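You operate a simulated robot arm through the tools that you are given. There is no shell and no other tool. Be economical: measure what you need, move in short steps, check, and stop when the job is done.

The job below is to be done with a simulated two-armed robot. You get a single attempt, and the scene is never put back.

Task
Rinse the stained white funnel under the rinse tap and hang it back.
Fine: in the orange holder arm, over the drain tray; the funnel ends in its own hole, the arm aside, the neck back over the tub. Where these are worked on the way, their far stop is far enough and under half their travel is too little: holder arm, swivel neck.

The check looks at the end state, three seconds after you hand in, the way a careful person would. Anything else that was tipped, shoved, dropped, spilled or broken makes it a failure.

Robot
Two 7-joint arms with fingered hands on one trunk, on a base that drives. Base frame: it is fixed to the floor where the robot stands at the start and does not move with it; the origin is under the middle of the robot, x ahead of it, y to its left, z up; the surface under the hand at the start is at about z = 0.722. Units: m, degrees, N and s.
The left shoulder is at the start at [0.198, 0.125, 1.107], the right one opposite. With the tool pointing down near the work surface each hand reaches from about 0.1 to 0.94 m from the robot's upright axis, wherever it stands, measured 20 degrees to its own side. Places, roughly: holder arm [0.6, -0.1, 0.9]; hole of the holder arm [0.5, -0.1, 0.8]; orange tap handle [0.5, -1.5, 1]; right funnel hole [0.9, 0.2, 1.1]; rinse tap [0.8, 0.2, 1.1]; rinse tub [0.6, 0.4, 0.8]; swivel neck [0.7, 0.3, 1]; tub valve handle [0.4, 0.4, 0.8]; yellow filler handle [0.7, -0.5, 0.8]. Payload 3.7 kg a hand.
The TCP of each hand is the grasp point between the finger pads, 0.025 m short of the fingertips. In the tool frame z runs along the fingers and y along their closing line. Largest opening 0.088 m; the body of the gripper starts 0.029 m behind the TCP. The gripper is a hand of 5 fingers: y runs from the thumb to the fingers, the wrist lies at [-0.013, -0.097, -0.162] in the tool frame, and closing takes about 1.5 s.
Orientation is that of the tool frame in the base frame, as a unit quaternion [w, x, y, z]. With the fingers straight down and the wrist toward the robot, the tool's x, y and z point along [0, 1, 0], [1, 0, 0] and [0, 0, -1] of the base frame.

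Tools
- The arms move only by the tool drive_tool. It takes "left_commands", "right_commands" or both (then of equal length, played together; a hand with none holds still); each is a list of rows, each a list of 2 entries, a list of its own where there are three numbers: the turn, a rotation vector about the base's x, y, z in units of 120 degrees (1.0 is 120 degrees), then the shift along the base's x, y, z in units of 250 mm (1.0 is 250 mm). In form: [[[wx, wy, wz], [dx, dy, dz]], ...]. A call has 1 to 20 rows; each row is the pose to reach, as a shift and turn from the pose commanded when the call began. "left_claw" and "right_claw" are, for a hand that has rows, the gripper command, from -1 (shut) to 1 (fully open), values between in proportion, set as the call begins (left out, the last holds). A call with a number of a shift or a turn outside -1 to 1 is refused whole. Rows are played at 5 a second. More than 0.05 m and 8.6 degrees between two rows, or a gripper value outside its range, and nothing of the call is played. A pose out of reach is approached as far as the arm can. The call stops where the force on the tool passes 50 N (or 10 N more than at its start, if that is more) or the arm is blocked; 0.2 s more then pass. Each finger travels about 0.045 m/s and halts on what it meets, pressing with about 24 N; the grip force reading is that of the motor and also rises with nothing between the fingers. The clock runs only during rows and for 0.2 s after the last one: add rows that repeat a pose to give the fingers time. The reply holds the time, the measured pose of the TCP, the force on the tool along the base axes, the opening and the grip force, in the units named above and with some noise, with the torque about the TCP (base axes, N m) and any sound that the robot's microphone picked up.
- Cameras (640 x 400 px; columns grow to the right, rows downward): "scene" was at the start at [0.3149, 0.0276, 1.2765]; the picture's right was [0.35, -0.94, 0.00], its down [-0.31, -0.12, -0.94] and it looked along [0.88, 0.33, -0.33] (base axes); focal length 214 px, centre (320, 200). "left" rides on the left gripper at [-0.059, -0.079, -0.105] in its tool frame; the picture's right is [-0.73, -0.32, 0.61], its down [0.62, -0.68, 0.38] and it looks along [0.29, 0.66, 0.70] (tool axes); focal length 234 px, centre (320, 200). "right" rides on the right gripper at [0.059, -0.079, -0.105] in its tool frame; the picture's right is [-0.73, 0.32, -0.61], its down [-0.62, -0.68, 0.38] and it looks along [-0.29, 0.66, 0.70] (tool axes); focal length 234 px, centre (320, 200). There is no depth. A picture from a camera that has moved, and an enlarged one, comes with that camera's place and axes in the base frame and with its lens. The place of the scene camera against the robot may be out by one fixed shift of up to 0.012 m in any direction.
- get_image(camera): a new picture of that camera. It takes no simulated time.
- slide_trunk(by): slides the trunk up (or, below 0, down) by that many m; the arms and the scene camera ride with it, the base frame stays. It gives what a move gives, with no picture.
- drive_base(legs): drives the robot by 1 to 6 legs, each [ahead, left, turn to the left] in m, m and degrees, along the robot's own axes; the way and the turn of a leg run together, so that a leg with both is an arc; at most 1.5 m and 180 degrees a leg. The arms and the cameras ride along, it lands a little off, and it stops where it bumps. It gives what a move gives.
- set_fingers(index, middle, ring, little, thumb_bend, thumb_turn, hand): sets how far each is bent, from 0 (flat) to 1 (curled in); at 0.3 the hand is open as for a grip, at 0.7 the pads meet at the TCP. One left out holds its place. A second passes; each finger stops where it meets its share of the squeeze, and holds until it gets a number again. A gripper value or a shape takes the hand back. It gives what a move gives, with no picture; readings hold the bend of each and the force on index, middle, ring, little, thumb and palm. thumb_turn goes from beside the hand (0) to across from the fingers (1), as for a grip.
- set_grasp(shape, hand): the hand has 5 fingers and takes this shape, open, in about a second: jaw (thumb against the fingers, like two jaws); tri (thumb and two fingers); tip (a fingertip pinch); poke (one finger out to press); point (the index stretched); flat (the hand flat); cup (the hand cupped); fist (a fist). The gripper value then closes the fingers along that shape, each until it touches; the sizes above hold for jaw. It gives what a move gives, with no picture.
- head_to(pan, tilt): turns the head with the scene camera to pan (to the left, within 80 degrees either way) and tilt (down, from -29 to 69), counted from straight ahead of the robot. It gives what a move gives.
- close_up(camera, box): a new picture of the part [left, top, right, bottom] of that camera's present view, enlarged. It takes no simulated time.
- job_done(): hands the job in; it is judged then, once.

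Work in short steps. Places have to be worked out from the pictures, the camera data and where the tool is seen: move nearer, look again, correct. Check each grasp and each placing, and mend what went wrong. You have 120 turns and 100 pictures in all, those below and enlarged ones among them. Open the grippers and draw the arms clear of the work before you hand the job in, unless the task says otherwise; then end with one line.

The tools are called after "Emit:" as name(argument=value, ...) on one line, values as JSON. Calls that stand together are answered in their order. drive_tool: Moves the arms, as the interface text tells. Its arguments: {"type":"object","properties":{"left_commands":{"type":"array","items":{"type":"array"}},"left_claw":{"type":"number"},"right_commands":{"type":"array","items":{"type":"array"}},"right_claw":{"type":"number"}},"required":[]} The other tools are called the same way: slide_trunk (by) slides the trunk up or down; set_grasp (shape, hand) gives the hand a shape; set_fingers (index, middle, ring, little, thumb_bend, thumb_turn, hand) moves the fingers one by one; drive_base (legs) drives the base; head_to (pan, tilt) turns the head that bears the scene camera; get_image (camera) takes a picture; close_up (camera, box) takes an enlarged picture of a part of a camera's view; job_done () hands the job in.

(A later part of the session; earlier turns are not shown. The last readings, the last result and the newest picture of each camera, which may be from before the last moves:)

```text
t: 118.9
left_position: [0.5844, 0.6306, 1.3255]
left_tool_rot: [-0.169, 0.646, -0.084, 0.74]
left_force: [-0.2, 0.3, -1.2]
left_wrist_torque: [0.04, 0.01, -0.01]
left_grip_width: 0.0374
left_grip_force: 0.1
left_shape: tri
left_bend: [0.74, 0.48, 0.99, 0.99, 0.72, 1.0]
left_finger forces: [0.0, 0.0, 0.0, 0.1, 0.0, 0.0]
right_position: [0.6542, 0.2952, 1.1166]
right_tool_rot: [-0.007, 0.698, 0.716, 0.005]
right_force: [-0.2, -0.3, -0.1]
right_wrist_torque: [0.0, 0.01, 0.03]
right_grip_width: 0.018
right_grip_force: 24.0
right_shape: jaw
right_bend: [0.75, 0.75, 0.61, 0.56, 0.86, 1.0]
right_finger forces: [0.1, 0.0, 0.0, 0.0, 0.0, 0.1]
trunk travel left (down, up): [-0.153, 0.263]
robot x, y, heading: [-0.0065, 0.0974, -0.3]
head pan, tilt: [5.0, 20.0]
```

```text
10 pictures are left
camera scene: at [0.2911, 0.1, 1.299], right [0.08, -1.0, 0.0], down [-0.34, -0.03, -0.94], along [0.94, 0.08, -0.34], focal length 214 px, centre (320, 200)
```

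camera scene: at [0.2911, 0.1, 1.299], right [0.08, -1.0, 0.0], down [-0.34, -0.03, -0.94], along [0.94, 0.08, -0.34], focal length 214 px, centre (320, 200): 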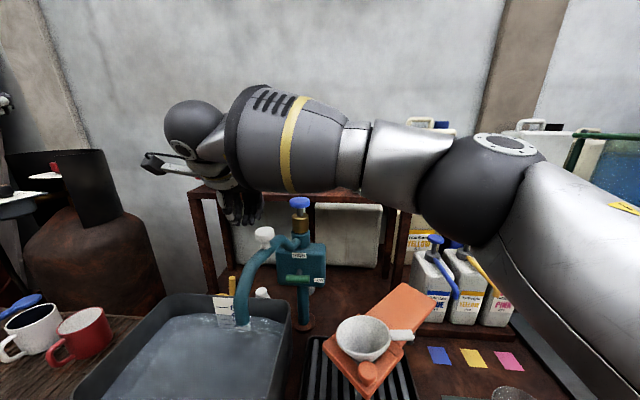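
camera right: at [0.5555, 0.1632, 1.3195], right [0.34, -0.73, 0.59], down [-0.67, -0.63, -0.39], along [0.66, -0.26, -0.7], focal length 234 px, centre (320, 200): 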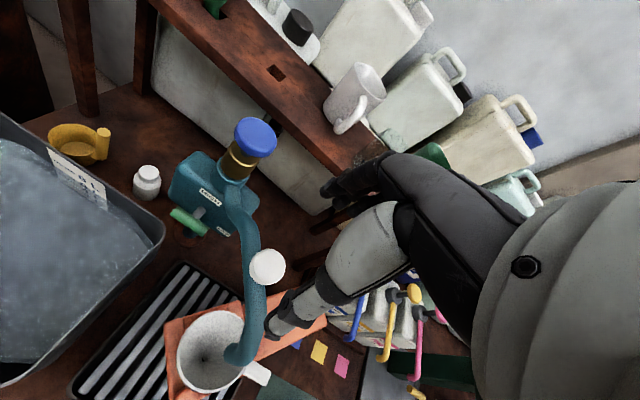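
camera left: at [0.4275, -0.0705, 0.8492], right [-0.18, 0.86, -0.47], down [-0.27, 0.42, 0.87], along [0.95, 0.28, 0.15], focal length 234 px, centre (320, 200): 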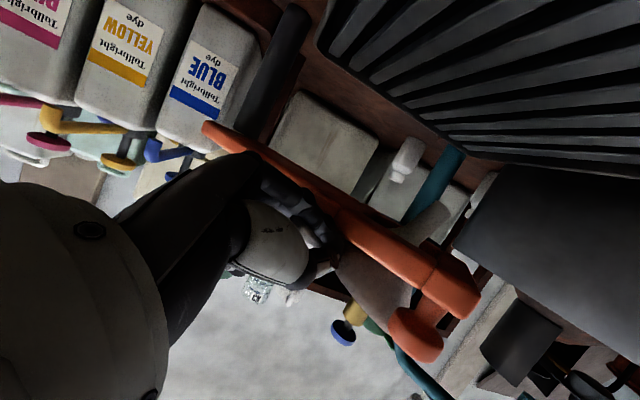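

The neck went most of the way back but slipped ~20° short of its original place. I go over it with the closed hand and push it further toward the stop.

Emit:
drive_tool(right_commands=[[[0, 0, 0], [0, 0, 0.14]], [[0, 0, 0], [0, 0, 0.28]], [[0, 0, 0], [-0.04, -0.04, 0.4]], [[0, 0, 0], [-0.12, -0.2, 0.4]], [[0, 0, 0], [-0.2, -0.36, 0.4]], [[0, 0, 0], [-0.26, -0.48, 0.36]], [[0, 0, 0], [-0.26, -0.48, 0.2]], [[0, 0, 0], [-0.26, -0.48, 0.06]], [[0, 0, 0], [-0.26, -0.48, -0.03]]], right_claw=-1)

Emit:
drive_tool(right_commands=[[[0, 0, 0], [0.01, 0.08, 0]], [[0, 0, 0], [0.02, 0.16, 0]], [[0, 0, 0], [0.04, 0.24, 0]], [[0, 0, 0], [0.075, 0.32, 0]], [[0, 0, 0], [0.115, 0.4, 0]], [[0, 0, 0], [0.14, 0.44, 0]]])

Emit:
get_image(camera="scene")

```text
t: 120.9
left_position: [0.5847, 0.6306, 1.3244]
left_tool_rot: [-0.168, 0.646, -0.084, 0.74]
left_force: [0.7, -0.3, -0.6]
left_wrist_torque: [-0.03, 0.01, 0.01]
left_grip_width: 0.0375
left_grip_force: 0.0
left_shape: tri
left_bend: [0.74, 0.48, 0.99, 0.99, 0.72, 1.0]
left_finger forces: [0.0, 0.0, 0.1, 0.0, 0.0, 0.1]
right_position: [0.5917, 0.1747, 1.1095]
right_tool_rot: [-0.007, 0.699, 0.716, 0.004]
right_force: [-0.5, 0.8, -0.1]
right_wrist_torque: [0.0, -0.02, 0.01]
right_grip_width: 0.018
right_grip_force: 24.4
right_shape: jaw
right_bend: [0.75, 0.75, 0.61, 0.56, 0.86, 1.0]
right_finger forces: [0.0, 0.0, 0.0, 0.0, 0.0, 0.1]
trunk travel left (down, up): [-0.153, 0.263]
robot x, y, heading: [-0.0097, 0.0987, -0.6]
head pan, tilt: [5.0, 20.0]
```

```text
t: 122.3
left_position: [0.5779, 0.6243, 1.3332]
left_tool_rot: [-0.169, 0.643, -0.085, 0.742]
left_force: [-0.5, 0.4, 0.1]
left_wrist_torque: [0.0, -0.02, 0.02]
left_grip_width: 0.0374
left_grip_force: 0.0
left_shape: tri
left_bend: [0.74, 0.48, 0.99, 0.99, 0.72, 1.0]
left_finger forces: [0.0, 0.0, 0.1, 0.1, 0.0, 0.0]
right_position: [0.6185, 0.28, 1.1168]
right_tool_rot: [-0.004, 0.701, 0.714, 0.008]
right_force: [-24.5, -29.9, 18.0]
right_wrist_torque: [-0.23, -0.06, -0.61]
right_grip_width: 0.0163
right_grip_force: 24.0
right_shape: jaw
right_bend: [0.76, 0.75, 0.61, 0.56, 0.86, 0.96]
right_finger forces: [24.9, 26.4, 0.0, 0.0, 0.0, 0.0]
trunk travel left (down, up): [-0.153, 0.263]
robot x, y, heading: [-0.0102, 0.0979, -0.2]
head pan, tilt: [5.0, 20.0]
```

```text
9 pictures are left
camera scene: at [0.2845, 0.0944, 1.3012], right [0.08, -1.0, 0.0], down [-0.34, -0.02, -0.94], along [0.94, 0.08, -0.34], focal length 214 px, centre (320, 200)
```

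scene: 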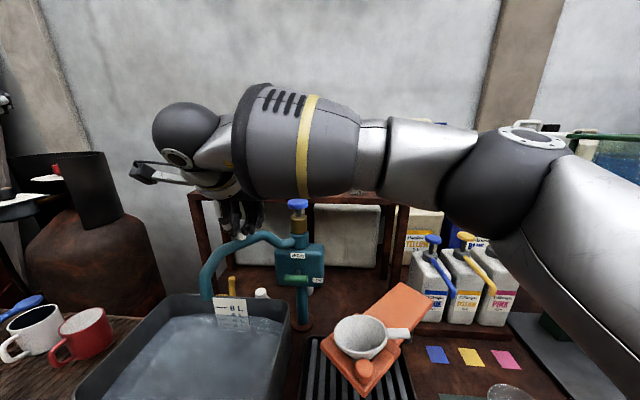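

The neck is back at its stop over the tub. I lift the right hand away and park it to the right.

Emit:
drive_tool(right_commands=[[[0, 0, 0], [-0.03, -0.06, 0.1]], [[0, 0, 0], [-0.05, -0.1, 0.28]], [[0, 0, 0], [-0.05, -0.1, 0.46]], [[0, 0, 0], [-0.08, -0.26, 0.5]], [[0, 0, 0], [-0.12, -0.44, 0.5]], [[0, 0, 0], [-0.16, -0.62, 0.5]], [[0, 0, 0], [-0.2, -0.8, 0.5]], [[0, 0, 0], [-0.24, -0.98, 0.5]]])

Emit:
drive_tool(right_commands=[[[0, 0, 0], [-0.04, -0.18, 0]], [[0, 0, 0], [-0.08, -0.36, 0]], [[0, 0, 0], [-0.12, -0.54, 0]], [[0, 0, 0], [-0.16, -0.72, 0]], [[0, 0, 0], [-0.2, -0.9, 0]], [[0, 0, 0], [-0.2, -1, 0]]], right_claw=1)

Emit:
drive_base(legs=[[-0.15, 0, 0], [0, -0.3, 0]])

Emit:
drive_tool(left_commands=[[[-0.042, 0.021, 0.049], [0, 0, 0.02]], [[-0.084, 0.041, 0.097], [0, 0, 0.04]], [[-0.125, 0.062, 0.146], [0, 0, 0.06]], [[-0.167, 0.083, 0.195], [0, 0, 0.06]], [[-0.209, 0.104, 0.244], [0, 0, 0.06]], [[-0.25, 0.124, 0.292], [0, 0, 0.06]], [[-0.292, 0.145, 0.341], [0, 0, 0.06]], [[-0.334, 0.166, 0.39], [0, 0, 0.06]], [[-0.375, 0.186, 0.438], [0, 0, 0.06]], [[-0.417, 0.207, 0.487], [0, 0, 0.06]], [[-0.459, 0.228, 0.536], [0, 0, 0.06]], [[-0.5, 0.249, 0.585], [0, 0, 0.06]], [[-0.542, 0.269, 0.633], [0, 0, 0.06]], [[-0.584, 0.29, 0.682], [0, 0, 0.06]]], left_claw=0.4)

```text
t: 124.1
left_position: [0.5833, 0.6291, 1.3267]
left_tool_rot: [-0.168, 0.645, -0.086, 0.741]
left_force: [-0.2, -0.6, -0.3]
left_wrist_torque: [-0.01, 0.03, 0.01]
left_grip_width: 0.0375
left_grip_force: 0.0
left_shape: tri
left_bend: [0.74, 0.48, 0.99, 0.99, 0.72, 1.0]
left_finger forces: [0.0, 0.0, 0.0, 0.0, 0.0, 0.1]
right_position: [0.5657, 0.0354, 1.236]
right_tool_rot: [-0.008, 0.699, 0.715, 0.005]
right_force: [-0.1, 0.1, -0.1]
right_wrist_torque: [0.04, 0.02, -0.01]
right_grip_width: 0.0169
right_grip_force: 24.0
right_shape: jaw
right_bend: [0.76, 0.75, 0.61, 0.56, 0.86, 0.96]
right_finger forces: [0.0, 0.0, 0.0, 0.0, 0.0, 0.1]
trunk travel left (down, up): [-0.153, 0.263]
robot x, y, heading: [-0.0072, 0.0978, -0.3]
head pan, tilt: [5.0, 20.0]
```

```text
t: 125.5
left_position: [0.5845, 0.6299, 1.3262]
left_tool_rot: [-0.169, 0.646, -0.084, 0.74]
left_force: [0.0, -0.3, 0.0]
left_wrist_torque: [0.02, 0.03, -0.02]
left_grip_width: 0.0369
left_grip_force: 0.1
left_shape: tri
left_bend: [0.74, 0.48, 0.99, 0.99, 0.72, 1.0]
left_finger forces: [0.1, 0.0, 0.1, 0.0, 0.0, 0.0]
right_position: [0.5129, -0.2116, 1.2342]
right_tool_rot: [-0.007, 0.698, 0.716, 0.004]
right_force: [0.1, 0.1, 0.7]
right_wrist_torque: [-0.01, -0.01, -0.01]
right_grip_width: 0.0877
right_grip_force: 0.2
right_shape: jaw
right_bend: [0.3, 0.3, 0.3, 0.3, 0.3, 0.98]
right_finger forces: [0.0, 0.0, 0.0, 0.0, 0.1, 0.0]
trunk travel left (down, up): [-0.153, 0.263]
robot x, y, heading: [-0.0057, 0.0979, -0.5]
head pan, tilt: [5.0, 20.0]
```

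```text
t: 129.7
left_position: [0.4381, 0.3263, 1.3265]
left_tool_rot: [-0.166, 0.645, -0.086, 0.741]
left_force: [0.0, 0.1, -0.6]
left_wrist_torque: [0.0, -0.01, 0.0]
left_grip_width: 0.0372
left_grip_force: 0.0
left_shape: tri
left_bend: [0.74, 0.48, 0.99, 0.99, 0.72, 1.0]
left_finger forces: [0.1, 0.1, 0.1, 0.1, 0.1, 0.1]
right_position: [0.3605, -0.5146, 1.2337]
right_tool_rot: [-0.007, 0.701, 0.713, 0.004]
right_force: [-0.2, -0.3, 0.3]
right_wrist_torque: [0.0, -0.01, -0.02]
right_grip_width: 0.0874
right_grip_force: 0.0
right_shape: jaw
right_bend: [0.3, 0.3, 0.3, 0.3, 0.3, 0.98]
right_finger forces: [0.0, 0.1, 0.0, 0.1, 0.1, 0.1]
trunk travel left (down, up): [-0.153, 0.263]
robot x, y, heading: [-0.16, -0.2033, -0.6]
head pan, tilt: [5.0, 20.0]
```

```text
t: 132.7
left_position: [0.4377, 0.3263, 1.3392]
left_tool_rot: [-0.182, 0.683, 0.683, 0.186]
left_force: [-0.2, 0.3, 0.2]
left_wrist_torque: [-0.02, -0.01, -0.02]
left_grip_width: 0.0616
left_grip_force: 0.0
left_shape: tri
left_bend: [0.27, 0.37, 0.99, 0.99, 0.58, 0.99]
left_finger forces: [0.1, 0.0, 0.0, 0.0, 0.0, 0.1]
right_position: [0.3596, -0.5138, 1.2342]
right_tool_rot: [-0.007, 0.701, 0.713, 0.004]
right_force: [1.1, 0.4, -0.4]
right_wrist_torque: [0.01, 0.0, 0.03]
right_grip_width: 0.0877
right_grip_force: 0.1
right_shape: jaw
right_bend: [0.3, 0.3, 0.3, 0.3, 0.3, 0.98]
right_finger forces: [0.0, 0.1, 0.1, 0.0, 0.1, 0.0]
trunk travel left (down, up): [-0.153, 0.263]
robot x, y, heading: [-0.1602, -0.2029, -1.1]
head pan, tilt: [5.0, 20.0]
```

Orientation is right. I move the left hand over the funnel's tab (≈[0.607,−0.02,0.9]).

Emit:
drive_tool(left_commands=[[[0, 0, 0], [0.1, -0.14, 0]], [[0, 0, 0], [0.2, -0.28, -0.05]], [[0, 0, 0], [0.3, -0.42, -0.1]], [[0, 0, 0], [0.4, -0.56, -0.15]], [[0, 0, 0], [0.5, -0.7, -0.2]], [[0, 0, 0], [0.6, -0.84, -0.25]], [[0, 0, 0], [0.66, -0.96, -0.3]]])

Emit:
drive_tool(left_commands=[[[0, 0, 0], [0, -0.12, -0.14]], [[0, 0, 0], [0, -0.24, -0.28]], [[0, 0, 0], [0, -0.36, -0.42]], [[0, 0, 0], [0, -0.46, -0.56]], [[0, 0, 0], [0, -0.46, -0.66]]])

Emit:
get_image(camera="left")

```text
t: 134.3
left_position: [0.578, 0.2335, 1.3419]
left_tool_rot: [-0.182, 0.685, 0.681, 0.186]
left_force: [-0.3, -0.4, 0.9]
left_wrist_torque: [0.02, -0.04, -0.01]
left_grip_width: 0.0613
left_grip_force: 0.0
left_shape: tri
left_bend: [0.27, 0.37, 0.99, 0.99, 0.58, 0.99]
left_finger forces: [0.0, 0.0, 0.1, 0.1, 0.0, 0.1]
left hand out of reach, approached as far as the arm can: row 2, 3, 4, 5, 6, 7
right_position: [0.3586, -0.5152, 1.2356]
right_tool_rot: [-0.006, 0.702, 0.712, 0.007]
right_force: [-0.4, -0.9, 1.2]
right_wrist_torque: [0.04, -0.03, 0.0]
right_grip_width: 0.0876
right_grip_force: 0.0
right_shape: jaw
right_bend: [0.3, 0.3, 0.3, 0.3, 0.3, 0.98]
right_finger forces: [0.0, 0.0, 0.0, 0.0, 0.0, 0.1]
trunk travel left (down, up): [-0.153, 0.263]
robot x, y, heading: [-0.1563, -0.1994, -0.9]
head pan, tilt: [5.0, 20.0]
```

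```text
t: 135.5
left_position: [0.6341, 0.2547, 1.2291]
left_tool_rot: [-0.183, 0.699, 0.669, 0.174]
left_force: [-0.2, 0.6, 0.4]
left_wrist_torque: [-0.02, 0.04, 0.04]
left_grip_width: 0.0617
left_grip_force: 0.1
left_shape: tri
left_bend: [0.27, 0.37, 0.99, 0.99, 0.58, 0.99]
left_finger forces: [0.0, 0.0, 0.1, 0.0, 0.0, 0.0]
left hand out of reach, approached as far as the arm can: row 1, 2, 3, 4, 5
right_position: [0.3632, -0.5128, 1.2335]
right_tool_rot: [-0.007, 0.701, 0.713, 0.003]
right_force: [0.2, 0.0, -0.9]
right_wrist_torque: [-0.03, 0.08, 0.0]
right_grip_width: 0.0876
right_grip_force: 0.0
right_shape: jaw
right_bend: [0.3, 0.3, 0.3, 0.3, 0.3, 0.98]
right_finger forces: [0.1, 0.1, 0.0, 0.0, 0.1, 0.0]
trunk travel left (down, up): [-0.153, 0.263]
robot x, y, heading: [-0.1585, -0.1987, -0.8]
head pan, tilt: [5.0, 20.0]
```

```text
8 pictures are left
camera left: at [0.5529, 0.1558, 1.2932], right [-0.35, -0.32, -0.88], down [-0.65, 0.76, -0.02], along [0.67, 0.57, -0.48], focal length 234 px, centre (320, 200)
```

left: 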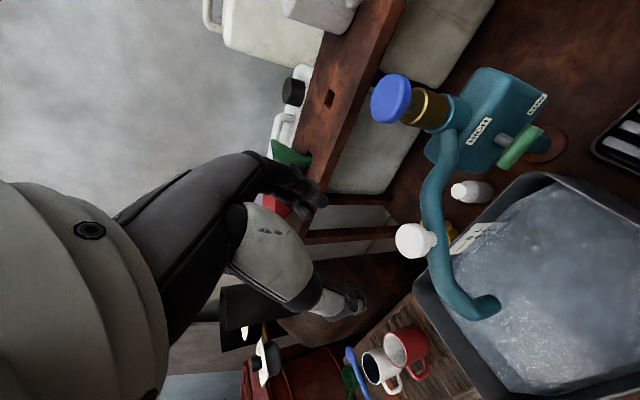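

The tilted pose isn't reachable there. I use plain vertical fingers instead (natural for the left arm): undo the 30° tilt while moving right, keeping high.

Emit:
drive_tool(left_commands=[[[-0.06, 0, 0.005], [-0.04, -0.02, 0.05]], [[-0.12, 0, 0.01], [-0.08, -0.06, 0.08]], [[-0.18, 0, 0.015], [-0.1, -0.16, 0.08]], [[-0.25, 0, 0.02], [-0.11, -0.3, 0.06]], [[-0.25, 0, 0.02], [-0.11, -0.46, 0.0]], [[-0.25, 0, 0.02], [-0.11, -0.62, -0.08]], [[-0.25, 0, 0.02], [-0.11, -0.78, -0.18]], [[-0.25, 0, 0.02], [-0.11, -0.94, -0.3]]])

```text
t: 137.3
left_position: [0.5992, 0.1921, 1.1629]
left_tool_rot: [0.007, 0.709, 0.705, -0.006]
left_force: [0.4, 0.5, 0.1]
left_wrist_torque: [0.01, 0.04, -0.04]
left_grip_width: 0.0617
left_grip_force: 0.0
left_shape: tri
left_bend: [0.27, 0.37, 0.99, 0.99, 0.58, 0.99]
left_finger forces: [0.0, 0.0, 0.1, 0.0, 0.0, 0.1]
left hand out of reach, approached as far as the arm can: row 1, 2, 3, 4, 5, 6, 7, 8
right_position: [0.3611, -0.5136, 1.2336]
right_tool_rot: [-0.007, 0.701, 0.713, 0.004]
right_force: [-0.3, 0.0, 0.1]
right_wrist_torque: [0.01, 0.0, -0.02]
right_grip_width: 0.0879
right_grip_force: 0.1
right_shape: jaw
right_bend: [0.3, 0.3, 0.3, 0.3, 0.3, 0.98]
right_finger forces: [0.1, 0.0, 0.1, 0.0, 0.0, 0.0]
trunk travel left (down, up): [-0.153, 0.263]
robot x, y, heading: [-0.1618, -0.2023, -0.8]
head pan, tilt: [5.0, 20.0]
```

The hand's lateral limit is relative to the robot, so I drive the base 0.21 m right to bring the hand over the tab.

Emit:
drive_base(legs=[[0, -0.21, 0.8]])

Emit:
drive_tool(left_commands=[[[0, 0, 0], [0.01, 0, -0.12]], [[0, 0, 0], [0.02, 0, -0.24]], [[0, 0, 0], [0.02, 0, -0.36]], [[0, 0, 0], [0.02, 0, -0.48]]])

```text
t: 139.7
left_position: [0.5932, -0.0039, 1.1632]
left_tool_rot: [0.007, 0.704, 0.71, -0.007]
left_force: [0.5, -1.0, 0.2]
left_wrist_torque: [0.02, -0.04, 0.02]
left_grip_width: 0.0614
left_grip_force: 0.0
left_shape: tri
left_bend: [0.27, 0.37, 0.99, 0.99, 0.58, 0.99]
left_finger forces: [0.0, 0.0, 0.0, 0.0, 0.1, 0.0]
right_position: [0.3629, -0.714, 1.2333]
right_tool_rot: [-0.007, 0.697, 0.718, 0.004]
right_force: [-0.3, 0.4, 1.0]
right_wrist_torque: [0.02, 0.01, 0.01]
right_grip_width: 0.0878
right_grip_force: 0.0
right_shape: jaw
right_bend: [0.3, 0.3, 0.3, 0.3, 0.3, 0.98]
right_finger forces: [0.1, 0.0, 0.0, 0.1, 0.1, 0.0]
trunk travel left (down, up): [-0.153, 0.263]
robot x, y, heading: [-0.1601, -0.411, -0.1]
head pan, tilt: [5.0, 20.0]
```

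```text
t: 140.7
left_position: [0.5974, -0.0032, 1.0435]
left_tool_rot: [0.008, 0.704, 0.71, -0.008]
left_force: [-0.7, 0.3, 0.6]
left_wrist_torque: [0.02, 0.0, 0.01]
left_grip_width: 0.0617
left_grip_force: 0.0
left_shape: tri
left_bend: [0.27, 0.37, 0.99, 0.99, 0.58, 0.99]
left_finger forces: [0.0, 0.1, 0.0, 0.0, 0.0, 0.0]
right_position: [0.363, -0.7151, 1.2346]
right_tool_rot: [-0.007, 0.696, 0.718, 0.004]
right_force: [0.8, 0.2, -0.8]
right_wrist_torque: [0.02, 0.04, 0.0]
right_grip_width: 0.0878
right_grip_force: 0.1
right_shape: jaw
right_bend: [0.3, 0.3, 0.3, 0.3, 0.3, 0.98]
right_finger forces: [0.1, 0.1, 0.0, 0.0, 0.1, 0.0]
trunk travel left (down, up): [-0.153, 0.263]
robot x, y, heading: [-0.1596, -0.4075, -0.1]
head pan, tilt: [5.0, 20.0]
```

Reachable now. I look with the left camera to place the tab relative to the hand.

Emit:
get_image(camera="left")

```text
7 pictures are left
camera left: at [0.5193, -0.0597, 1.1483], right [-0.32, -0.74, -0.59], down [-0.69, 0.61, -0.4], along [0.66, 0.28, -0.7], focal length 234 px, centre (320, 200)
```

left: 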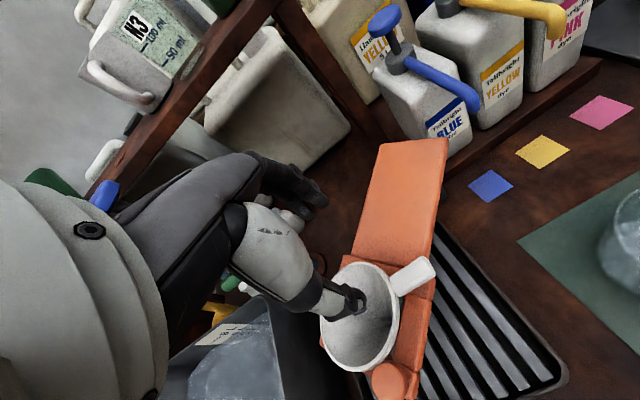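

Tab lies exactly along −y at x≈0.591, y 0.005…−0.038. I descend to z≈0.914 with small rows.

Emit:
drive_tool(left_commands=[[[0, 0, 0], [-0.025, -0.044, -0.12]], [[0, 0, 0], [-0.025, -0.044, -0.25]], [[0, 0, 0], [-0.025, -0.044, -0.36]], [[0, 0, 0], [-0.025, -0.044, -0.45]], [[0, 0, 0], [-0.025, -0.044, -0.52]]])

Emit:
drive_tool(left_commands=[[[0, 0, 0], [0, 0, 0]], [[0, 0, 0], [0, 0, 0]], [[0, 0, 0], [0, 0, 0]], [[0, 0, 0], [0, 0, 0]], [[0, 0, 0], [0, 0, 0]], [[0, 0, 0], [0, 0, 0]], [[0, 0, 0], [0, 0, 0]], [[0, 0, 0], [0, 0, 0]]], left_claw=-1)

```text
t: 141.9
left_position: [0.5935, -0.0126, 0.9133]
left_tool_rot: [0.008, 0.704, 0.71, -0.006]
left_force: [0.6, 0.1, -0.5]
left_wrist_torque: [-0.02, 0.0, -0.01]
left_grip_width: 0.0615
left_grip_force: 0.1
left_shape: tri
left_bend: [0.27, 0.37, 0.99, 0.99, 0.58, 0.99]
left_finger forces: [0.1, 0.0, 0.0, 0.0, 0.0, 0.1]
right_position: [0.3628, -0.7143, 1.2342]
right_tool_rot: [-0.007, 0.696, 0.718, 0.005]
right_force: [-0.3, -0.8, -0.4]
right_wrist_torque: [-0.03, 0.01, 0.0]
right_grip_width: 0.0878
right_grip_force: 0.0
right_shape: jaw
right_bend: [0.3, 0.3, 0.3, 0.3, 0.3, 0.98]
right_finger forces: [0.1, 0.0, 0.1, 0.0, 0.1, 0.0]
trunk travel left (down, up): [-0.153, 0.263]
robot x, y, heading: [-0.1621, -0.4101, 0.0]
head pan, tilt: [5.0, 20.0]
```

```text
t: 143.7
left_position: [0.5912, -0.0131, 0.9137]
left_tool_rot: [0.007, 0.704, 0.71, -0.007]
left_force: [-0.4, 0.1, -0.7]
left_wrist_torque: [0.0, -0.03, 0.01]
left_grip_width: 0.0003
left_grip_force: 24.4
left_shape: tri
left_bend: [0.71, 0.7, 0.99, 1.0, 0.75, 1.0]
left_finger forces: [4.0, 3.6, 2.9, 0.1, 7.5, 0.0]
right_position: [0.3639, -0.7156, 1.2346]
right_tool_rot: [-0.007, 0.697, 0.717, 0.003]
right_force: [0.4, 0.1, 0.3]
right_wrist_torque: [0.0, 0.03, -0.02]
right_grip_width: 0.0876
right_grip_force: 0.0
right_shape: jaw
right_bend: [0.3, 0.3, 0.3, 0.3, 0.3, 0.98]
right_finger forces: [0.1, 0.0, 0.0, 0.0, 0.0, 0.1]
trunk travel left (down, up): [-0.153, 0.263]
robot x, y, heading: [-0.1615, -0.4076, -0.1]
head pan, tilt: [5.0, 20.0]
```

The fingers closed just above the tab. I reopen, lower 1.5 cm and close again.

Emit:
drive_tool(left_commands=[[[0, 0, 0], [0, 0, 0.02]], [[0, 0, 0], [0, 0, 0.02]], [[0, 0, 0], [0, 0, 0.02]], [[0, 0, 0], [0, 0, 0]], [[0, 0, 0], [0, 0, -0.03]], [[0, 0, 0], [0, 0, -0.06]]], left_claw=0.4)

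Emit:
drive_tool(left_commands=[[[0, 0, 0], [0, 0, 0]], [[0, 0, 0], [0, 0, 0]], [[0, 0, 0], [0, 0, 0]], [[0, 0, 0], [0, 0, 0]], [[0, 0, 0], [0, 0, 0]], [[0, 0, 0], [0, 0, 0]], [[0, 0, 0], [0, 0, 0]], [[0, 0, 0], [0, 0, 0]]], left_claw=-1)

```text
t: 145.1
left_position: [0.5926, -0.0148, 0.9094]
left_tool_rot: [0.014, 0.704, 0.71, 0.003]
left_force: [-3.4, 2.9, 35.9]
left_wrist_torque: [0.01, -1.32, 0.07]
left_grip_width: 0.0606
left_grip_force: 0.0
left_shape: tri
left_bend: [0.26, 0.35, 0.99, 0.99, 0.58, 0.99]
left_finger forces: [21.2, 14.0, 0.1, 0.0, 0.0, 0.0]
right_position: [0.3578, -0.7156, 1.2393]
right_tool_rot: [-0.004, 0.697, 0.717, 0.008]
right_force: [0.3, -0.1, -0.4]
right_wrist_torque: [-0.04, 0.01, 0.0]
right_grip_width: 0.088
right_grip_force: 0.0
right_shape: jaw
right_bend: [0.3, 0.3, 0.3, 0.3, 0.3, 0.98]
right_finger forces: [0.0, 0.1, 0.0, 0.1, 0.0, 0.1]
trunk travel left (down, up): [-0.153, 0.263]
robot x, y, heading: [-0.1643, -0.4071, -0.1]
head pan, tilt: [5.0, 20.0]
```

```text
t: 146.9
left_position: [0.5916, -0.0166, 0.9095]
left_tool_rot: [0.013, 0.705, 0.71, 0.001]
left_force: [-6.6, -4.8, 46.6]
left_wrist_torque: [-0.54, -1.45, 0.27]
left_grip_width: 0.0315
left_grip_force: 23.9
left_shape: tri
left_bend: [0.24, 0.76, 1.0, 1.0, 0.77, 0.96]
left_finger forces: [41.7, 0.0, 0.0, 0.0, 21.2, 0.0]
right_position: [0.356, -0.7173, 1.2375]
right_tool_rot: [-0.006, 0.696, 0.718, 0.008]
right_force: [0.5, 0.0, -0.2]
right_wrist_torque: [0.0, -0.01, -0.01]
right_grip_width: 0.0878
right_grip_force: 0.0
right_shape: jaw
right_bend: [0.3, 0.3, 0.3, 0.3, 0.3, 0.98]
right_finger forces: [0.0, 0.0, 0.0, 0.0, 0.0, 0.0]
trunk travel left (down, up): [-0.153, 0.263]
robot x, y, heading: [-0.1584, -0.4072, -0.2]
head pan, tilt: [5.0, 20.0]
```

The +x finger is blocked by the holder's plate under the tab. I raise the closed hand, set it down beside the tab's +x side, and will nudge the tab ~35° round so it overhangs free space.

Emit:
drive_tool(left_commands=[[[0, 0, 0], [0, 0, 0.06]], [[0, 0, 0], [0, 0, 0.16]], [[0, 0, 0], [0.05, -0.02, 0.2]], [[0, 0, 0], [0.12, -0.04, 0.2]], [[0, 0, 0], [0.18, -0.04, 0.2]], [[0, 0, 0], [0.18, -0.04, 0.2]], [[0, 0, 0], [0.18, -0.04, 0.12]], [[0, 0, 0], [0.18, -0.04, 0.06]], [[0, 0, 0], [0.18, -0.04, 0.02]]], left_claw=-1)

```text
t: 148.9
left_position: [0.639, -0.0255, 0.9098]
left_tool_rot: [0.01, 0.705, 0.71, -0.003]
left_force: [0.9, 0.1, 12.7]
left_wrist_torque: [-0.13, -0.18, 0.01]
left_grip_width: 0.0204
left_grip_force: 23.9
left_shape: tri
left_bend: [0.76, 0.76, 1.0, 1.0, 0.87, 1.0]
left_finger forces: [18.1, 0.0, 0.0, 0.0, 0.1, 0.0]
right_position: [0.3612, -0.7157, 1.2371]
right_tool_rot: [-0.005, 0.697, 0.717, 0.005]
right_force: [0.0, -1.0, 0.2]
right_wrist_torque: [-0.01, 0.0, -0.02]
right_grip_width: 0.0876
right_grip_force: 0.0
right_shape: jaw
right_bend: [0.3, 0.3, 0.3, 0.3, 0.3, 0.98]
right_finger forces: [0.0, 0.0, 0.0, 0.0, 0.1, 0.0]
trunk travel left (down, up): [-0.153, 0.263]
robot x, y, heading: [-0.1582, -0.4112, -0.1]
head pan, tilt: [5.0, 20.0]
```

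Contact with the plate felt. I raise ~3 mm and push slowly in −x.

Emit:
drive_tool(left_commands=[[[0, 0, 0], [0, 0, 0.014]], [[0, 0, 0], [-0.06, 0, 0.014]], [[0, 0, 0], [-0.12, 0, 0.012]], [[0, 0, 0], [-0.17, 0, 0.01]], [[0, 0, 0], [-0.21, 0, 0.008]], [[0, 0, 0], [-0.25, 0, 0.004]], [[0, 0, 0], [-0.29, 0, 0]]])

Emit:
get_image(camera="left")

```text
t: 150.4
left_position: [0.5878, -0.0367, 0.9149]
left_tool_rot: [0.019, 0.71, 0.704, 0.005]
left_force: [17.1, -10.3, 9.7]
left_wrist_torque: [0.32, 0.15, -0.38]
left_grip_width: 0.0209
left_grip_force: 23.9
left_shape: tri
left_bend: [0.76, 0.76, 1.0, 1.0, 0.88, 1.0]
left_finger forces: [19.0, 2.2, 14.9, 0.0, 0.0, 0.0]
right_position: [0.3639, -0.7177, 1.2337]
right_tool_rot: [-0.008, 0.698, 0.716, 0.004]
right_force: [0.6, 0.1, 1.2]
right_wrist_torque: [-0.03, -0.02, 0.02]
right_grip_width: 0.0879
right_grip_force: 0.1
right_shape: jaw
right_bend: [0.3, 0.3, 0.3, 0.3, 0.3, 0.98]
right_finger forces: [0.0, 0.0, 0.0, 0.0, 0.0, 0.0]
trunk travel left (down, up): [-0.153, 0.263]
robot x, y, heading: [-0.1599, -0.41, -0.1]
head pan, tilt: [5.0, 20.0]
stopped in row 7 (left hand): the force on the tool passed its limit at 52 N (the readings are from after the stop); the commanded pose is now the measured one
```

```text
6 pictures are left
camera left: at [0.5049, -0.0915, 1.018], right [-0.31, -0.74, -0.6], down [-0.66, 0.62, -0.42], along [0.68, 0.27, -0.68], focal length 234 px, centre (320, 200)
```

left: 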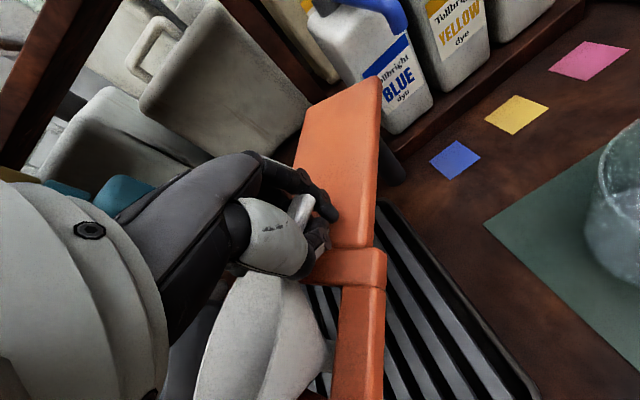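

The funnel tipped sideways with its tab up by the fingers. I turn the head there for a clear look before acting.

Emit:
head_to(pan=42, tilt=32)

Emit:
close_up(camera="scene", box=[200, 100, 440, 300])

```text
t: 151.4
left_position: [0.5856, -0.0379, 0.9129]
left_tool_rot: [0.018, 0.71, 0.704, 0.003]
left_force: [26.0, -15.1, 13.8]
left_wrist_torque: [0.45, 0.33, -0.65]
left_grip_width: 0.0212
left_grip_force: 23.8
left_shape: tri
left_bend: [0.75, 0.76, 1.0, 1.0, 0.88, 1.0]
left_finger forces: [23.3, 2.7, 22.5, 0.0, 0.0, 0.1]
right_position: [0.3639, -0.719, 1.2337]
right_tool_rot: [-0.007, 0.697, 0.717, 0.005]
right_force: [1.0, -0.6, 0.4]
right_wrist_torque: [0.01, -0.04, 0.01]
right_grip_width: 0.0879
right_grip_force: 0.0
right_shape: jaw
right_bend: [0.3, 0.3, 0.3, 0.3, 0.3, 0.98]
right_finger forces: [0.0, 0.0, 0.0, 0.0, 0.2, 0.0]
trunk travel left (down, up): [-0.153, 0.263]
robot x, y, heading: [-0.1576, -0.4125, -0.4]
head pan, tilt: [42.0, 32.0]
```

```text
2.00 times, centred on (320, 200) of scene
camera zoom: at [0.1146, -0.3575, 1.2796], right [0.67, -0.75, 0.0], down [-0.4, -0.35, -0.85], along [0.63, 0.57, -0.53], focal length 429 px, centre (320, 200)
```

zoom: 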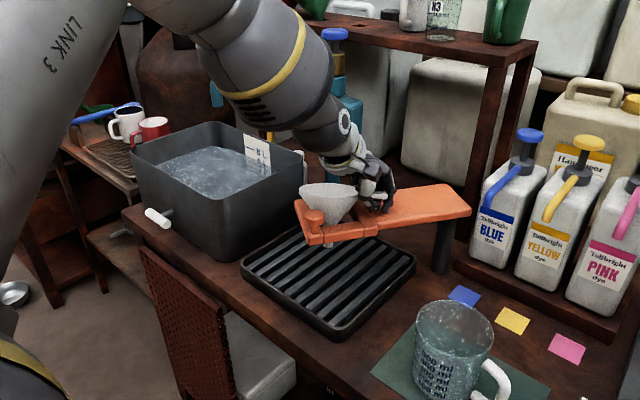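

The funnel is in fact still upright in the holder (scene view); only its tab turned over the plate. I'll switch to a rim pinch (thumb outside, fingers inside) on the side facing front-left, where the hand has room. Lifting and turning the hand −48°.

Emit:
drive_tool(left_commands=[[[0, 0, 0], [0, 0, 0.1]], [[0, 0, 0], [0, 0, 0.26]], [[0, 0, 0], [0, 0, 0.42]], [[0, 0, -0.07], [-0.03, 0.1, 0.46]], [[0, 0, -0.14], [-0.06, 0.18, 0.46]], [[0, 0, -0.21], [-0.09, 0.28, 0.46]], [[0, 0, -0.28], [-0.12, 0.38, 0.46]], [[0, 0, -0.35], [-0.14, 0.46, 0.46]], [[0, 0, -0.4], [-0.15, 0.5, 0.44]]], left_claw=0.4)

Emit:
get_image(camera="left")

```text
t: 153.4
left_position: [0.545, 0.0916, 1.0205]
left_tool_rot: [0.014, 0.935, 0.355, -0.006]
left_force: [0.9, 0.0, 0.9]
left_wrist_torque: [0.02, -0.04, -0.03]
left_grip_width: 0.0614
left_grip_force: 0.0
left_shape: tri
left_bend: [0.27, 0.37, 0.99, 0.99, 0.58, 0.99]
left_finger forces: [0.0, 0.0, 0.1, 0.1, 0.1, 0.1]
left hand out of reach, approached as far as the arm can: row 3
right_position: [0.3642, -0.7161, 1.2354]
right_tool_rot: [-0.007, 0.697, 0.717, 0.004]
right_force: [-0.3, 0.0, 1.0]
right_wrist_torque: [-0.01, 0.0, 0.0]
right_grip_width: 0.0877
right_grip_force: 0.1
right_shape: jaw
right_bend: [0.3, 0.3, 0.3, 0.3, 0.3, 0.98]
right_finger forces: [0.0, 0.0, 0.1, 0.0, 0.0, 0.1]
trunk travel left (down, up): [-0.153, 0.263]
robot x, y, heading: [-0.1551, -0.4127, -0.1]
head pan, tilt: [42.0, 32.0]
```

```text
4 pictures are left
camera left: at [0.4492, 0.1159, 1.1246], right [-0.76, -0.26, -0.6], down [0.01, 0.91, -0.41], along [0.65, -0.32, -0.69], focal length 234 px, centre (320, 200)
```

left: 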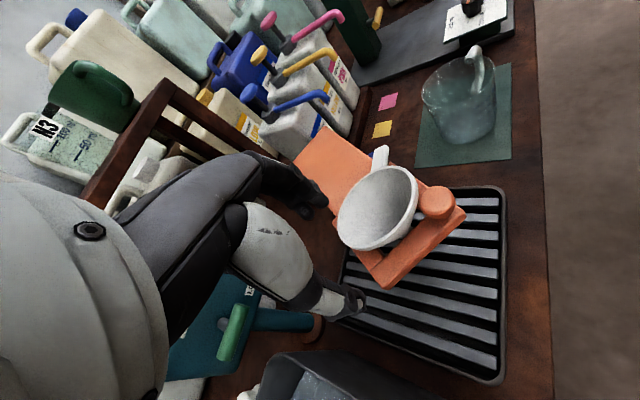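

Arm and funnel shifted slightly (funnel centre ≈[0.568,0.023]). I descend on the rim at its front-left side: thumb outside, fingers inside.

Emit:
drive_tool(left_commands=[[[0, 0, 0], [-0.02, -0.07, -0.08]], [[0, 0, 0], [-0.032, -0.138, -0.18]], [[0, 0, 0], [-0.032, -0.138, -0.3]], [[0, 0, 0], [-0.032, -0.138, -0.4]], [[0, 0, 0], [-0.032, -0.138, -0.46]]])

Emit:
close_up(camera="left", box=[240, 120, 480, 290])

```text
t: 154.6
left_position: [0.5361, 0.0571, 0.9063]
left_tool_rot: [0.015, 0.934, 0.356, -0.005]
left_force: [0.8, 0.2, 0.2]
left_wrist_torque: [0.03, 0.02, 0.0]
left_grip_width: 0.0611
left_grip_force: 0.1
left_shape: tri
left_bend: [0.27, 0.37, 0.99, 0.99, 0.58, 0.99]
left_finger forces: [0.1, 0.0, 0.0, 0.0, 0.0, 0.0]
right_position: [0.3634, -0.7172, 1.2353]
right_tool_rot: [-0.006, 0.697, 0.717, 0.004]
right_force: [-0.6, 0.5, 0.2]
right_wrist_torque: [-0.02, 0.01, 0.01]
right_grip_width: 0.0878
right_grip_force: 0.1
right_shape: jaw
right_bend: [0.3, 0.3, 0.3, 0.3, 0.3, 0.98]
right_finger forces: [0.0, 0.0, 0.0, 0.0, 0.1, 0.0]
trunk travel left (down, up): [-0.153, 0.263]
robot x, y, heading: [-0.1601, -0.4064, -0.4]
head pan, tilt: [42.0, 32.0]
```

```text
2.35 times, centred on (360, 205) of left
camera zoom: at [0.4403, 0.0811, 1.0103], right [-0.76, -0.26, -0.6], down [0.01, 0.91, -0.41], along [0.65, -0.32, -0.69], focal length 551 px, centre (226, 188)
```

zoom: 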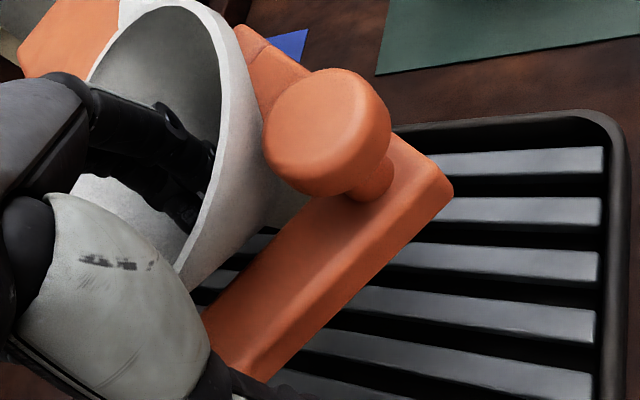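

Fingers are inside the funnel, the thumb outside. Closing.

Emit:
drive_tool(left_commands=[[[0, 0, 0], [0, 0, 0]], [[0, 0, 0], [0, 0, 0]], [[0, 0, 0], [0, 0, 0]], [[0, 0, 0], [0, 0, 0]], [[0, 0, 0], [0, 0, 0]], [[0, 0, 0], [0, 0, 0]], [[0, 0, 0], [0, 0, 0]], [[0, 0, 0], [0, 0, 0]]], left_claw=-1)

Emit:
drive_tool(left_commands=[[[0, 0, 0], [0, 0, 0.04]], [[0, 0, 0], [0, 0, 0.1]], [[0, 0, 0], [0, 0, 0.16]]])

```text
t: 156.4
left_position: [0.535, 0.0548, 0.9118]
left_tool_rot: [0.016, 0.934, 0.357, -0.003]
left_force: [0.4, -0.6, 25.7]
left_wrist_torque: [0.04, -0.12, 0.09]
left_grip_width: 0.0248
left_grip_force: 24.6
left_shape: tri
left_bend: [0.75, 0.48, 0.99, 1.0, 0.76, 1.0]
left_finger forces: [11.0, 14.0, 3.1, 0.0, 29.5, 0.1]
right_position: [0.3604, -0.7181, 1.2361]
right_tool_rot: [-0.006, 0.697, 0.717, 0.006]
right_force: [0.0, 0.1, 0.2]
right_wrist_torque: [0.01, 0.0, -0.01]
right_grip_width: 0.0876
right_grip_force: 0.1
right_shape: jaw
right_bend: [0.3, 0.3, 0.3, 0.3, 0.3, 0.98]
right_finger forces: [0.0, 0.0, 0.0, 0.0, 0.0, 0.1]
trunk travel left (down, up): [-0.153, 0.263]
robot x, y, heading: [-0.1601, -0.4064, -0.4]
head pan, tilt: [42.0, 32.0]
```

```text
t: 157.2
left_position: [0.535, 0.0577, 0.9441]
left_tool_rot: [0.013, 0.934, 0.356, -0.008]
left_force: [2.8, -0.8, -3.3]
left_wrist_torque: [0.0, -0.19, 0.06]
left_grip_width: 0.0202
left_grip_force: 24.0
left_shape: tri
left_bend: [0.74, 0.55, 1.0, 1.0, 0.81, 1.0]
left_finger forces: [10.2, 6.6, 0.0, 0.0, 13.8, 0.1]
right_position: [0.3625, -0.7161, 1.2338]
right_tool_rot: [-0.006, 0.697, 0.717, 0.005]
right_force: [-0.3, -0.5, -0.1]
right_wrist_torque: [0.0, -0.03, 0.0]
right_grip_width: 0.0879
right_grip_force: 0.1
right_shape: jaw
right_bend: [0.3, 0.3, 0.3, 0.3, 0.3, 0.98]
right_finger forces: [0.0, 0.0, 0.0, 0.1, 0.1, 0.1]
trunk travel left (down, up): [-0.153, 0.263]
robot x, y, heading: [-0.1627, -0.4101, -0.1]
head pan, tilt: [42.0, 32.0]
```

It holds something (20 mm, ~10 N). I lift further and check with one scene picture.

Emit:
drive_tool(left_commands=[[[0, 0, 0], [0, 0, 0.1]], [[0, 0, 0], [0, 0, 0.22]], [[0, 0, 0], [0, 0, 0.36]], [[0, 0, 0], [0, 0, 0.5]], [[0, 0, 0], [0, 0, 0.6]]])

Emit:
close_up(camera="scene", box=[200, 60, 440, 260])

```text
t: 158.4
left_position: [0.5339, 0.056, 1.0972]
left_tool_rot: [0.015, 0.934, 0.356, -0.007]
left_force: [-0.6, 0.5, -0.1]
left_wrist_torque: [0.01, -0.03, 0.01]
left_grip_width: 0.019
left_grip_force: 23.3
left_shape: tri
left_bend: [0.75, 0.56, 1.0, 1.0, 0.81, 1.0]
left_finger forces: [7.9, 4.0, 8.7, 0.1, 11.2, 0.0]
right_position: [0.3616, -0.7161, 1.2338]
right_tool_rot: [-0.006, 0.697, 0.717, 0.005]
right_force: [-0.9, -0.4, 0.0]
right_wrist_torque: [-0.01, -0.01, 0.0]
right_grip_width: 0.0876
right_grip_force: 0.0
right_shape: jaw
right_bend: [0.3, 0.3, 0.3, 0.3, 0.3, 0.98]
right_finger forces: [0.0, 0.0, 0.0, 0.0, 0.0, 0.0]
trunk travel left (down, up): [-0.153, 0.263]
robot x, y, heading: [-0.1586, -0.4089, -0.1]
head pan, tilt: [42.0, 32.0]
```

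```text
2.00 times, centred on (320, 160) of scene
camera zoom: at [0.1126, -0.355, 1.2799], right [0.67, -0.75, 0.0], down [-0.39, -0.35, -0.85], along [0.63, 0.57, -0.53], focal length 429 px, centre (320, 280)
```

zoom: 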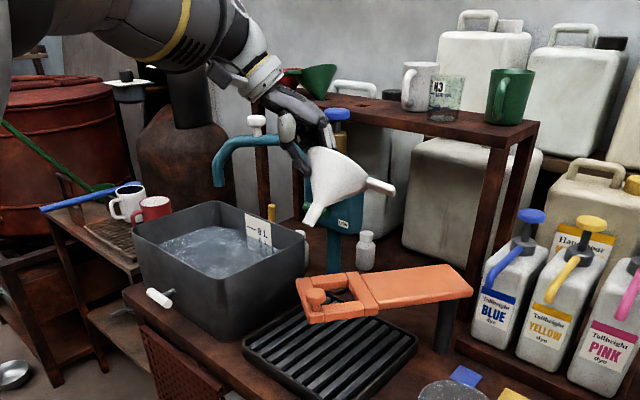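

Held by the rim, but the funnel hangs tilted ~45° (spout toward the robot), tab to the right. I raise it and pitch the hand −48° to make it upright, then drive toward the shelf (hole ≈[0.910,0.243,1.10] from two hand-camera rays).

Emit:
drive_tool(left_commands=[[[0, 0, 0], [0, 0, 0.15]], [[-0.006, -0.066, 0], [0, 0, 0.3]], [[-0.012, -0.133, 0], [0, 0, 0.45]], [[-0.018, -0.199, 0], [0, 0, 0.6]], [[-0.024, -0.265, 0], [0, 0, 0.72]], [[-0.03, -0.332, 0], [0, 0, 0.8]], [[-0.037, -0.398, 0], [0, 0, 0.84]]])

Emit:
drive_base(legs=[[0, 0.52, 0]])

```text
t: 160.0
left_position: [0.5356, 0.0592, 1.3066]
left_tool_rot: [0.193, 0.855, 0.319, 0.36]
left_force: [-0.8, 0.0, -0.3]
left_wrist_torque: [0.01, 0.03, -0.01]
left_grip_width: 0.0189
left_grip_force: 24.2
left_shape: tri
left_bend: [0.75, 0.56, 1.0, 1.0, 0.81, 1.0]
left_finger forces: [7.7, 3.8, 8.1, 0.1, 11.4, 0.0]
right_position: [0.3631, -0.7157, 1.2354]
right_tool_rot: [-0.006, 0.697, 0.717, 0.004]
right_force: [0.2, 0.2, 0.2]
right_wrist_torque: [0.02, 0.0, 0.03]
right_grip_width: 0.0878
right_grip_force: 0.0
right_shape: jaw
right_bend: [0.3, 0.3, 0.3, 0.3, 0.3, 0.98]
right_finger forces: [0.0, 0.0, 0.0, 0.1, 0.0, 0.0]
trunk travel left (down, up): [-0.153, 0.263]
robot x, y, heading: [-0.1599, -0.4085, -0.1]
head pan, tilt: [42.0, 32.0]
```

```text
t: 165.0
left_position: [0.5372, 0.5619, 1.3065]
left_tool_rot: [0.193, 0.855, 0.319, 0.36]
left_force: [0.6, 0.4, -0.1]
left_wrist_torque: [-0.01, -0.01, 0.01]
left_grip_width: 0.019
left_grip_force: 23.6
left_shape: tri
left_bend: [0.75, 0.56, 1.0, 1.0, 0.81, 1.0]
left_finger forces: [7.7, 3.8, 8.2, 0.0, 11.5, 0.0]
right_position: [0.365, -0.2132, 1.2357]
right_tool_rot: [-0.006, 0.698, 0.716, 0.005]
right_force: [0.1, 0.2, -0.5]
right_wrist_torque: [0.01, 0.0, -0.01]
right_grip_width: 0.0879
right_grip_force: 0.1
right_shape: jaw
right_bend: [0.3, 0.3, 0.3, 0.3, 0.3, 0.98]
right_finger forces: [0.0, 0.0, 0.0, 0.0, 0.1, 0.0]
trunk travel left (down, up): [-0.153, 0.263]
robot x, y, heading: [-0.1571, 0.0944, -0.2]
head pan, tilt: [42.0, 32.0]
```

Now 0.12 m right and 0.25 m ahead, with the funnel held high (spout ≈1.2, above everything on the way).

Emit:
drive_base(legs=[[0, -0.12, 0], [0.24, 0, 0]])

Emit:
drive_tool(left_commands=[[[0, 0, 0.05], [0, -0.12, 0]], [[0, 0, 0.1], [0, -0.24, 0]], [[0, 0, 0.15], [0, -0.36, 0]], [[0, 0, 0.208], [0, -0.5, 0]], [[0, 0, 0.208], [0, -0.6, 0]]])

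```text
t: 168.1
left_position: [0.7793, 0.4337, 1.3076]
left_tool_rot: [0.193, 0.857, 0.315, 0.358]
left_force: [-0.9, 0.2, -1.3]
left_wrist_torque: [0.02, 0.02, 0.01]
left_grip_width: 0.0187
left_grip_force: 24.4
left_shape: tri
left_bend: [0.75, 0.56, 1.0, 1.0, 0.81, 1.0]
left_finger forces: [7.7, 3.8, 8.0, 0.0, 11.6, 0.0]
right_position: [0.599, -0.3397, 1.2367]
right_tool_rot: [-0.008, 0.7, 0.714, 0.005]
right_force: [0.1, 0.2, -0.1]
right_wrist_torque: [-0.02, 0.01, 0.02]
right_grip_width: 0.0878
right_grip_force: 0.1
right_shape: jaw
right_bend: [0.3, 0.3, 0.3, 0.3, 0.3, 0.98]
right_finger forces: [0.0, 0.0, 0.0, 0.0, 0.1, 0.0]
trunk travel left (down, up): [-0.153, 0.263]
robot x, y, heading: [0.0804, -0.0262, -0.8]
head pan, tilt: [42.0, 32.0]
```

```text
t: 169.3
left_position: [0.7813, 0.2845, 1.3065]
left_tool_rot: [0.111, 0.769, 0.493, 0.392]
left_force: [-0.1, -1.2, -0.7]
left_wrist_torque: [0.0, 0.02, -0.01]
left_grip_width: 0.0187
left_grip_force: 24.2
left_shape: tri
left_bend: [0.75, 0.57, 1.0, 1.0, 0.81, 1.0]
left_finger forces: [7.6, 3.6, 7.6, 0.0, 11.0, 0.1]
right_position: [0.601, -0.3392, 1.2349]
right_tool_rot: [-0.007, 0.7, 0.714, 0.004]
right_force: [-1.1, 0.2, 0.1]
right_wrist_torque: [0.04, 0.0, 0.04]
right_grip_width: 0.0881
right_grip_force: 0.0
right_shape: jaw
right_bend: [0.3, 0.3, 0.3, 0.3, 0.3, 0.98]
right_finger forces: [0.1, 0.1, 0.0, 0.0, 0.1, 0.1]
trunk travel left (down, up): [-0.153, 0.263]
robot x, y, heading: [0.0821, -0.0279, -0.6]
head pan, tilt: [42.0, 32.0]
```

In range. I hover near the hole and take a left-camera picture to measure spout versus hole.

Emit:
drive_tool(left_commands=[[[0, 0, 0], [0.1, -0.03, -0.06]], [[0, 0, 0], [0.2, -0.06, -0.14]], [[0, 0, 0], [0.28, -0.09, -0.22]], [[0, 0, 0], [0.32, -0.1, -0.26]]])

Emit:
get_image(camera="left")

```text
t: 170.3
left_position: [0.8572, 0.26, 1.242]
left_tool_rot: [0.111, 0.768, 0.494, 0.392]
left_force: [0.2, 0.3, -0.6]
left_wrist_torque: [-0.02, 0.01, -0.01]
left_grip_width: 0.0189
left_grip_force: 24.0
left_shape: tri
left_bend: [0.75, 0.57, 1.0, 1.0, 0.81, 1.0]
left_finger forces: [7.5, 3.7, 7.3, 0.0, 11.2, 0.0]
right_position: [0.6, -0.3404, 1.2338]
right_tool_rot: [-0.007, 0.701, 0.713, 0.005]
right_force: [0.4, 0.1, 0.4]
right_wrist_torque: [-0.01, -0.03, -0.01]
right_grip_width: 0.0879
right_grip_force: 0.0
right_shape: jaw
right_bend: [0.3, 0.3, 0.3, 0.3, 0.3, 0.98]
right_finger forces: [0.0, 0.1, 0.0, 0.0, 0.0, 0.1]
trunk travel left (down, up): [-0.153, 0.263]
robot x, y, heading: [0.0811, -0.0314, -0.6]
head pan, tilt: [42.0, 32.0]
```

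```text
1 pictures are left
camera left: at [0.7193, 0.2269, 1.2382], right [0.07, -0.33, -0.94], down [-0.06, 0.94, -0.33], along [1.0, 0.07, 0.05], focal length 234 px, centre (320, 200)
```

left: 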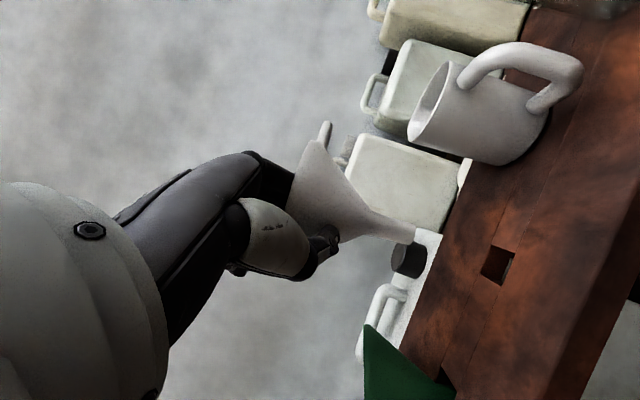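

Measured: hole [0.909,0.240], spout laterally aligned and the funnel nearly vertical. I yaw it 20° more so its tab stays clear of the mug, centre over the hole, and lower until the tip is ~1.5 cm above the shelf.

Emit:
drive_tool(left_commands=[[[0, 0, 0.06], [0.006, -0.022, 0]], [[0, 0, 0.12], [0.012, -0.044, -0.05]], [[0, 0, 0.167], [0.017, -0.066, -0.12]], [[0, 0, 0.167], [0.017, -0.066, -0.22]]])

Emit:
close_up(camera="scene", box=[310, 80, 470, 180])

```text
t: 171.3
left_position: [0.8647, 0.2423, 1.1847]
left_tool_rot: [0.043, 0.671, 0.62, 0.405]
left_force: [0.0, 0.0, -0.6]
left_wrist_torque: [-0.01, 0.03, -0.01]
left_grip_width: 0.0184
left_grip_force: 23.7
left_shape: tri
left_bend: [0.75, 0.57, 1.0, 1.0, 0.81, 1.0]
left_finger forces: [7.7, 3.6, 6.8, 0.0, 11.3, 0.0]
right_position: [0.6001, -0.3384, 1.2355]
right_tool_rot: [-0.007, 0.701, 0.714, 0.005]
right_force: [-0.4, 0.3, -0.4]
right_wrist_torque: [-0.03, -0.01, 0.02]
right_grip_width: 0.0879
right_grip_force: 0.1
right_shape: jaw
right_bend: [0.3, 0.3, 0.3, 0.3, 0.3, 0.98]
right_finger forces: [0.0, 0.1, 0.1, 0.0, 0.0, 0.1]
trunk travel left (down, up): [-0.153, 0.263]
robot x, y, heading: [0.0791, -0.0272, -0.8]
head pan, tilt: [42.0, 32.0]
```

```text
4.00 times, centred on (390, 130) of scene
camera zoom: at [0.3542, 0.0248, 1.2794], right [0.66, -0.75, 0.0], down [-0.4, -0.35, -0.85], along [0.64, 0.56, -0.53], focal length 858 px, centre (40, 480)
```

zoom: 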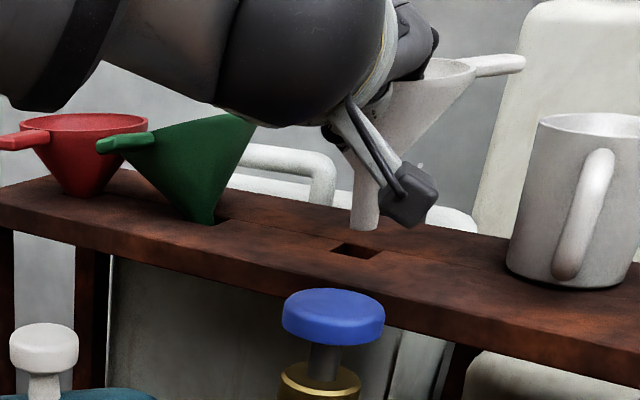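

Combining both views: spout tip ≈[0.9045,0.2357,1.116], so I shift (+4.5,+4) mm and lower slowly, feeling for contact.

Emit:
drive_tool(left_commands=[[[0, 0, 0], [0.018, 0.017, 0]], [[0, 0, 0], [0.018, 0.017, -0.04]], [[0, 0, 0], [0.018, 0.017, -0.07]], [[0, 0, 0], [0.018, 0.017, -0.1]]])

```text
t: 172.3
left_position: [0.8664, 0.2457, 1.166]
left_tool_rot: [0.044, 0.67, 0.619, 0.408]
left_force: [-5.4, 0.0, 10.2]
left_wrist_torque: [0.11, -0.19, 0.02]
left_grip_width: 0.0193
left_grip_force: 23.8
left_shape: tri
left_bend: [0.75, 0.56, 1.0, 1.0, 0.81, 1.0]
left_finger forces: [10.9, 5.6, 6.5, 0.0, 13.2, 0.1]
right_position: [0.5973, -0.3403, 1.2377]
right_tool_rot: [-0.006, 0.7, 0.714, 0.006]
right_force: [0.8, -0.5, -0.1]
right_wrist_torque: [-0.01, -0.02, 0.05]
right_grip_width: 0.0877
right_grip_force: 0.0
right_shape: jaw
right_bend: [0.3, 0.3, 0.3, 0.3, 0.3, 0.98]
right_finger forces: [0.0, 0.0, 0.0, 0.1, 0.0, 0.1]
trunk travel left (down, up): [-0.153, 0.263]
robot x, y, heading: [0.0791, -0.0266, -0.9]
head pan, tilt: [42.0, 32.0]
```

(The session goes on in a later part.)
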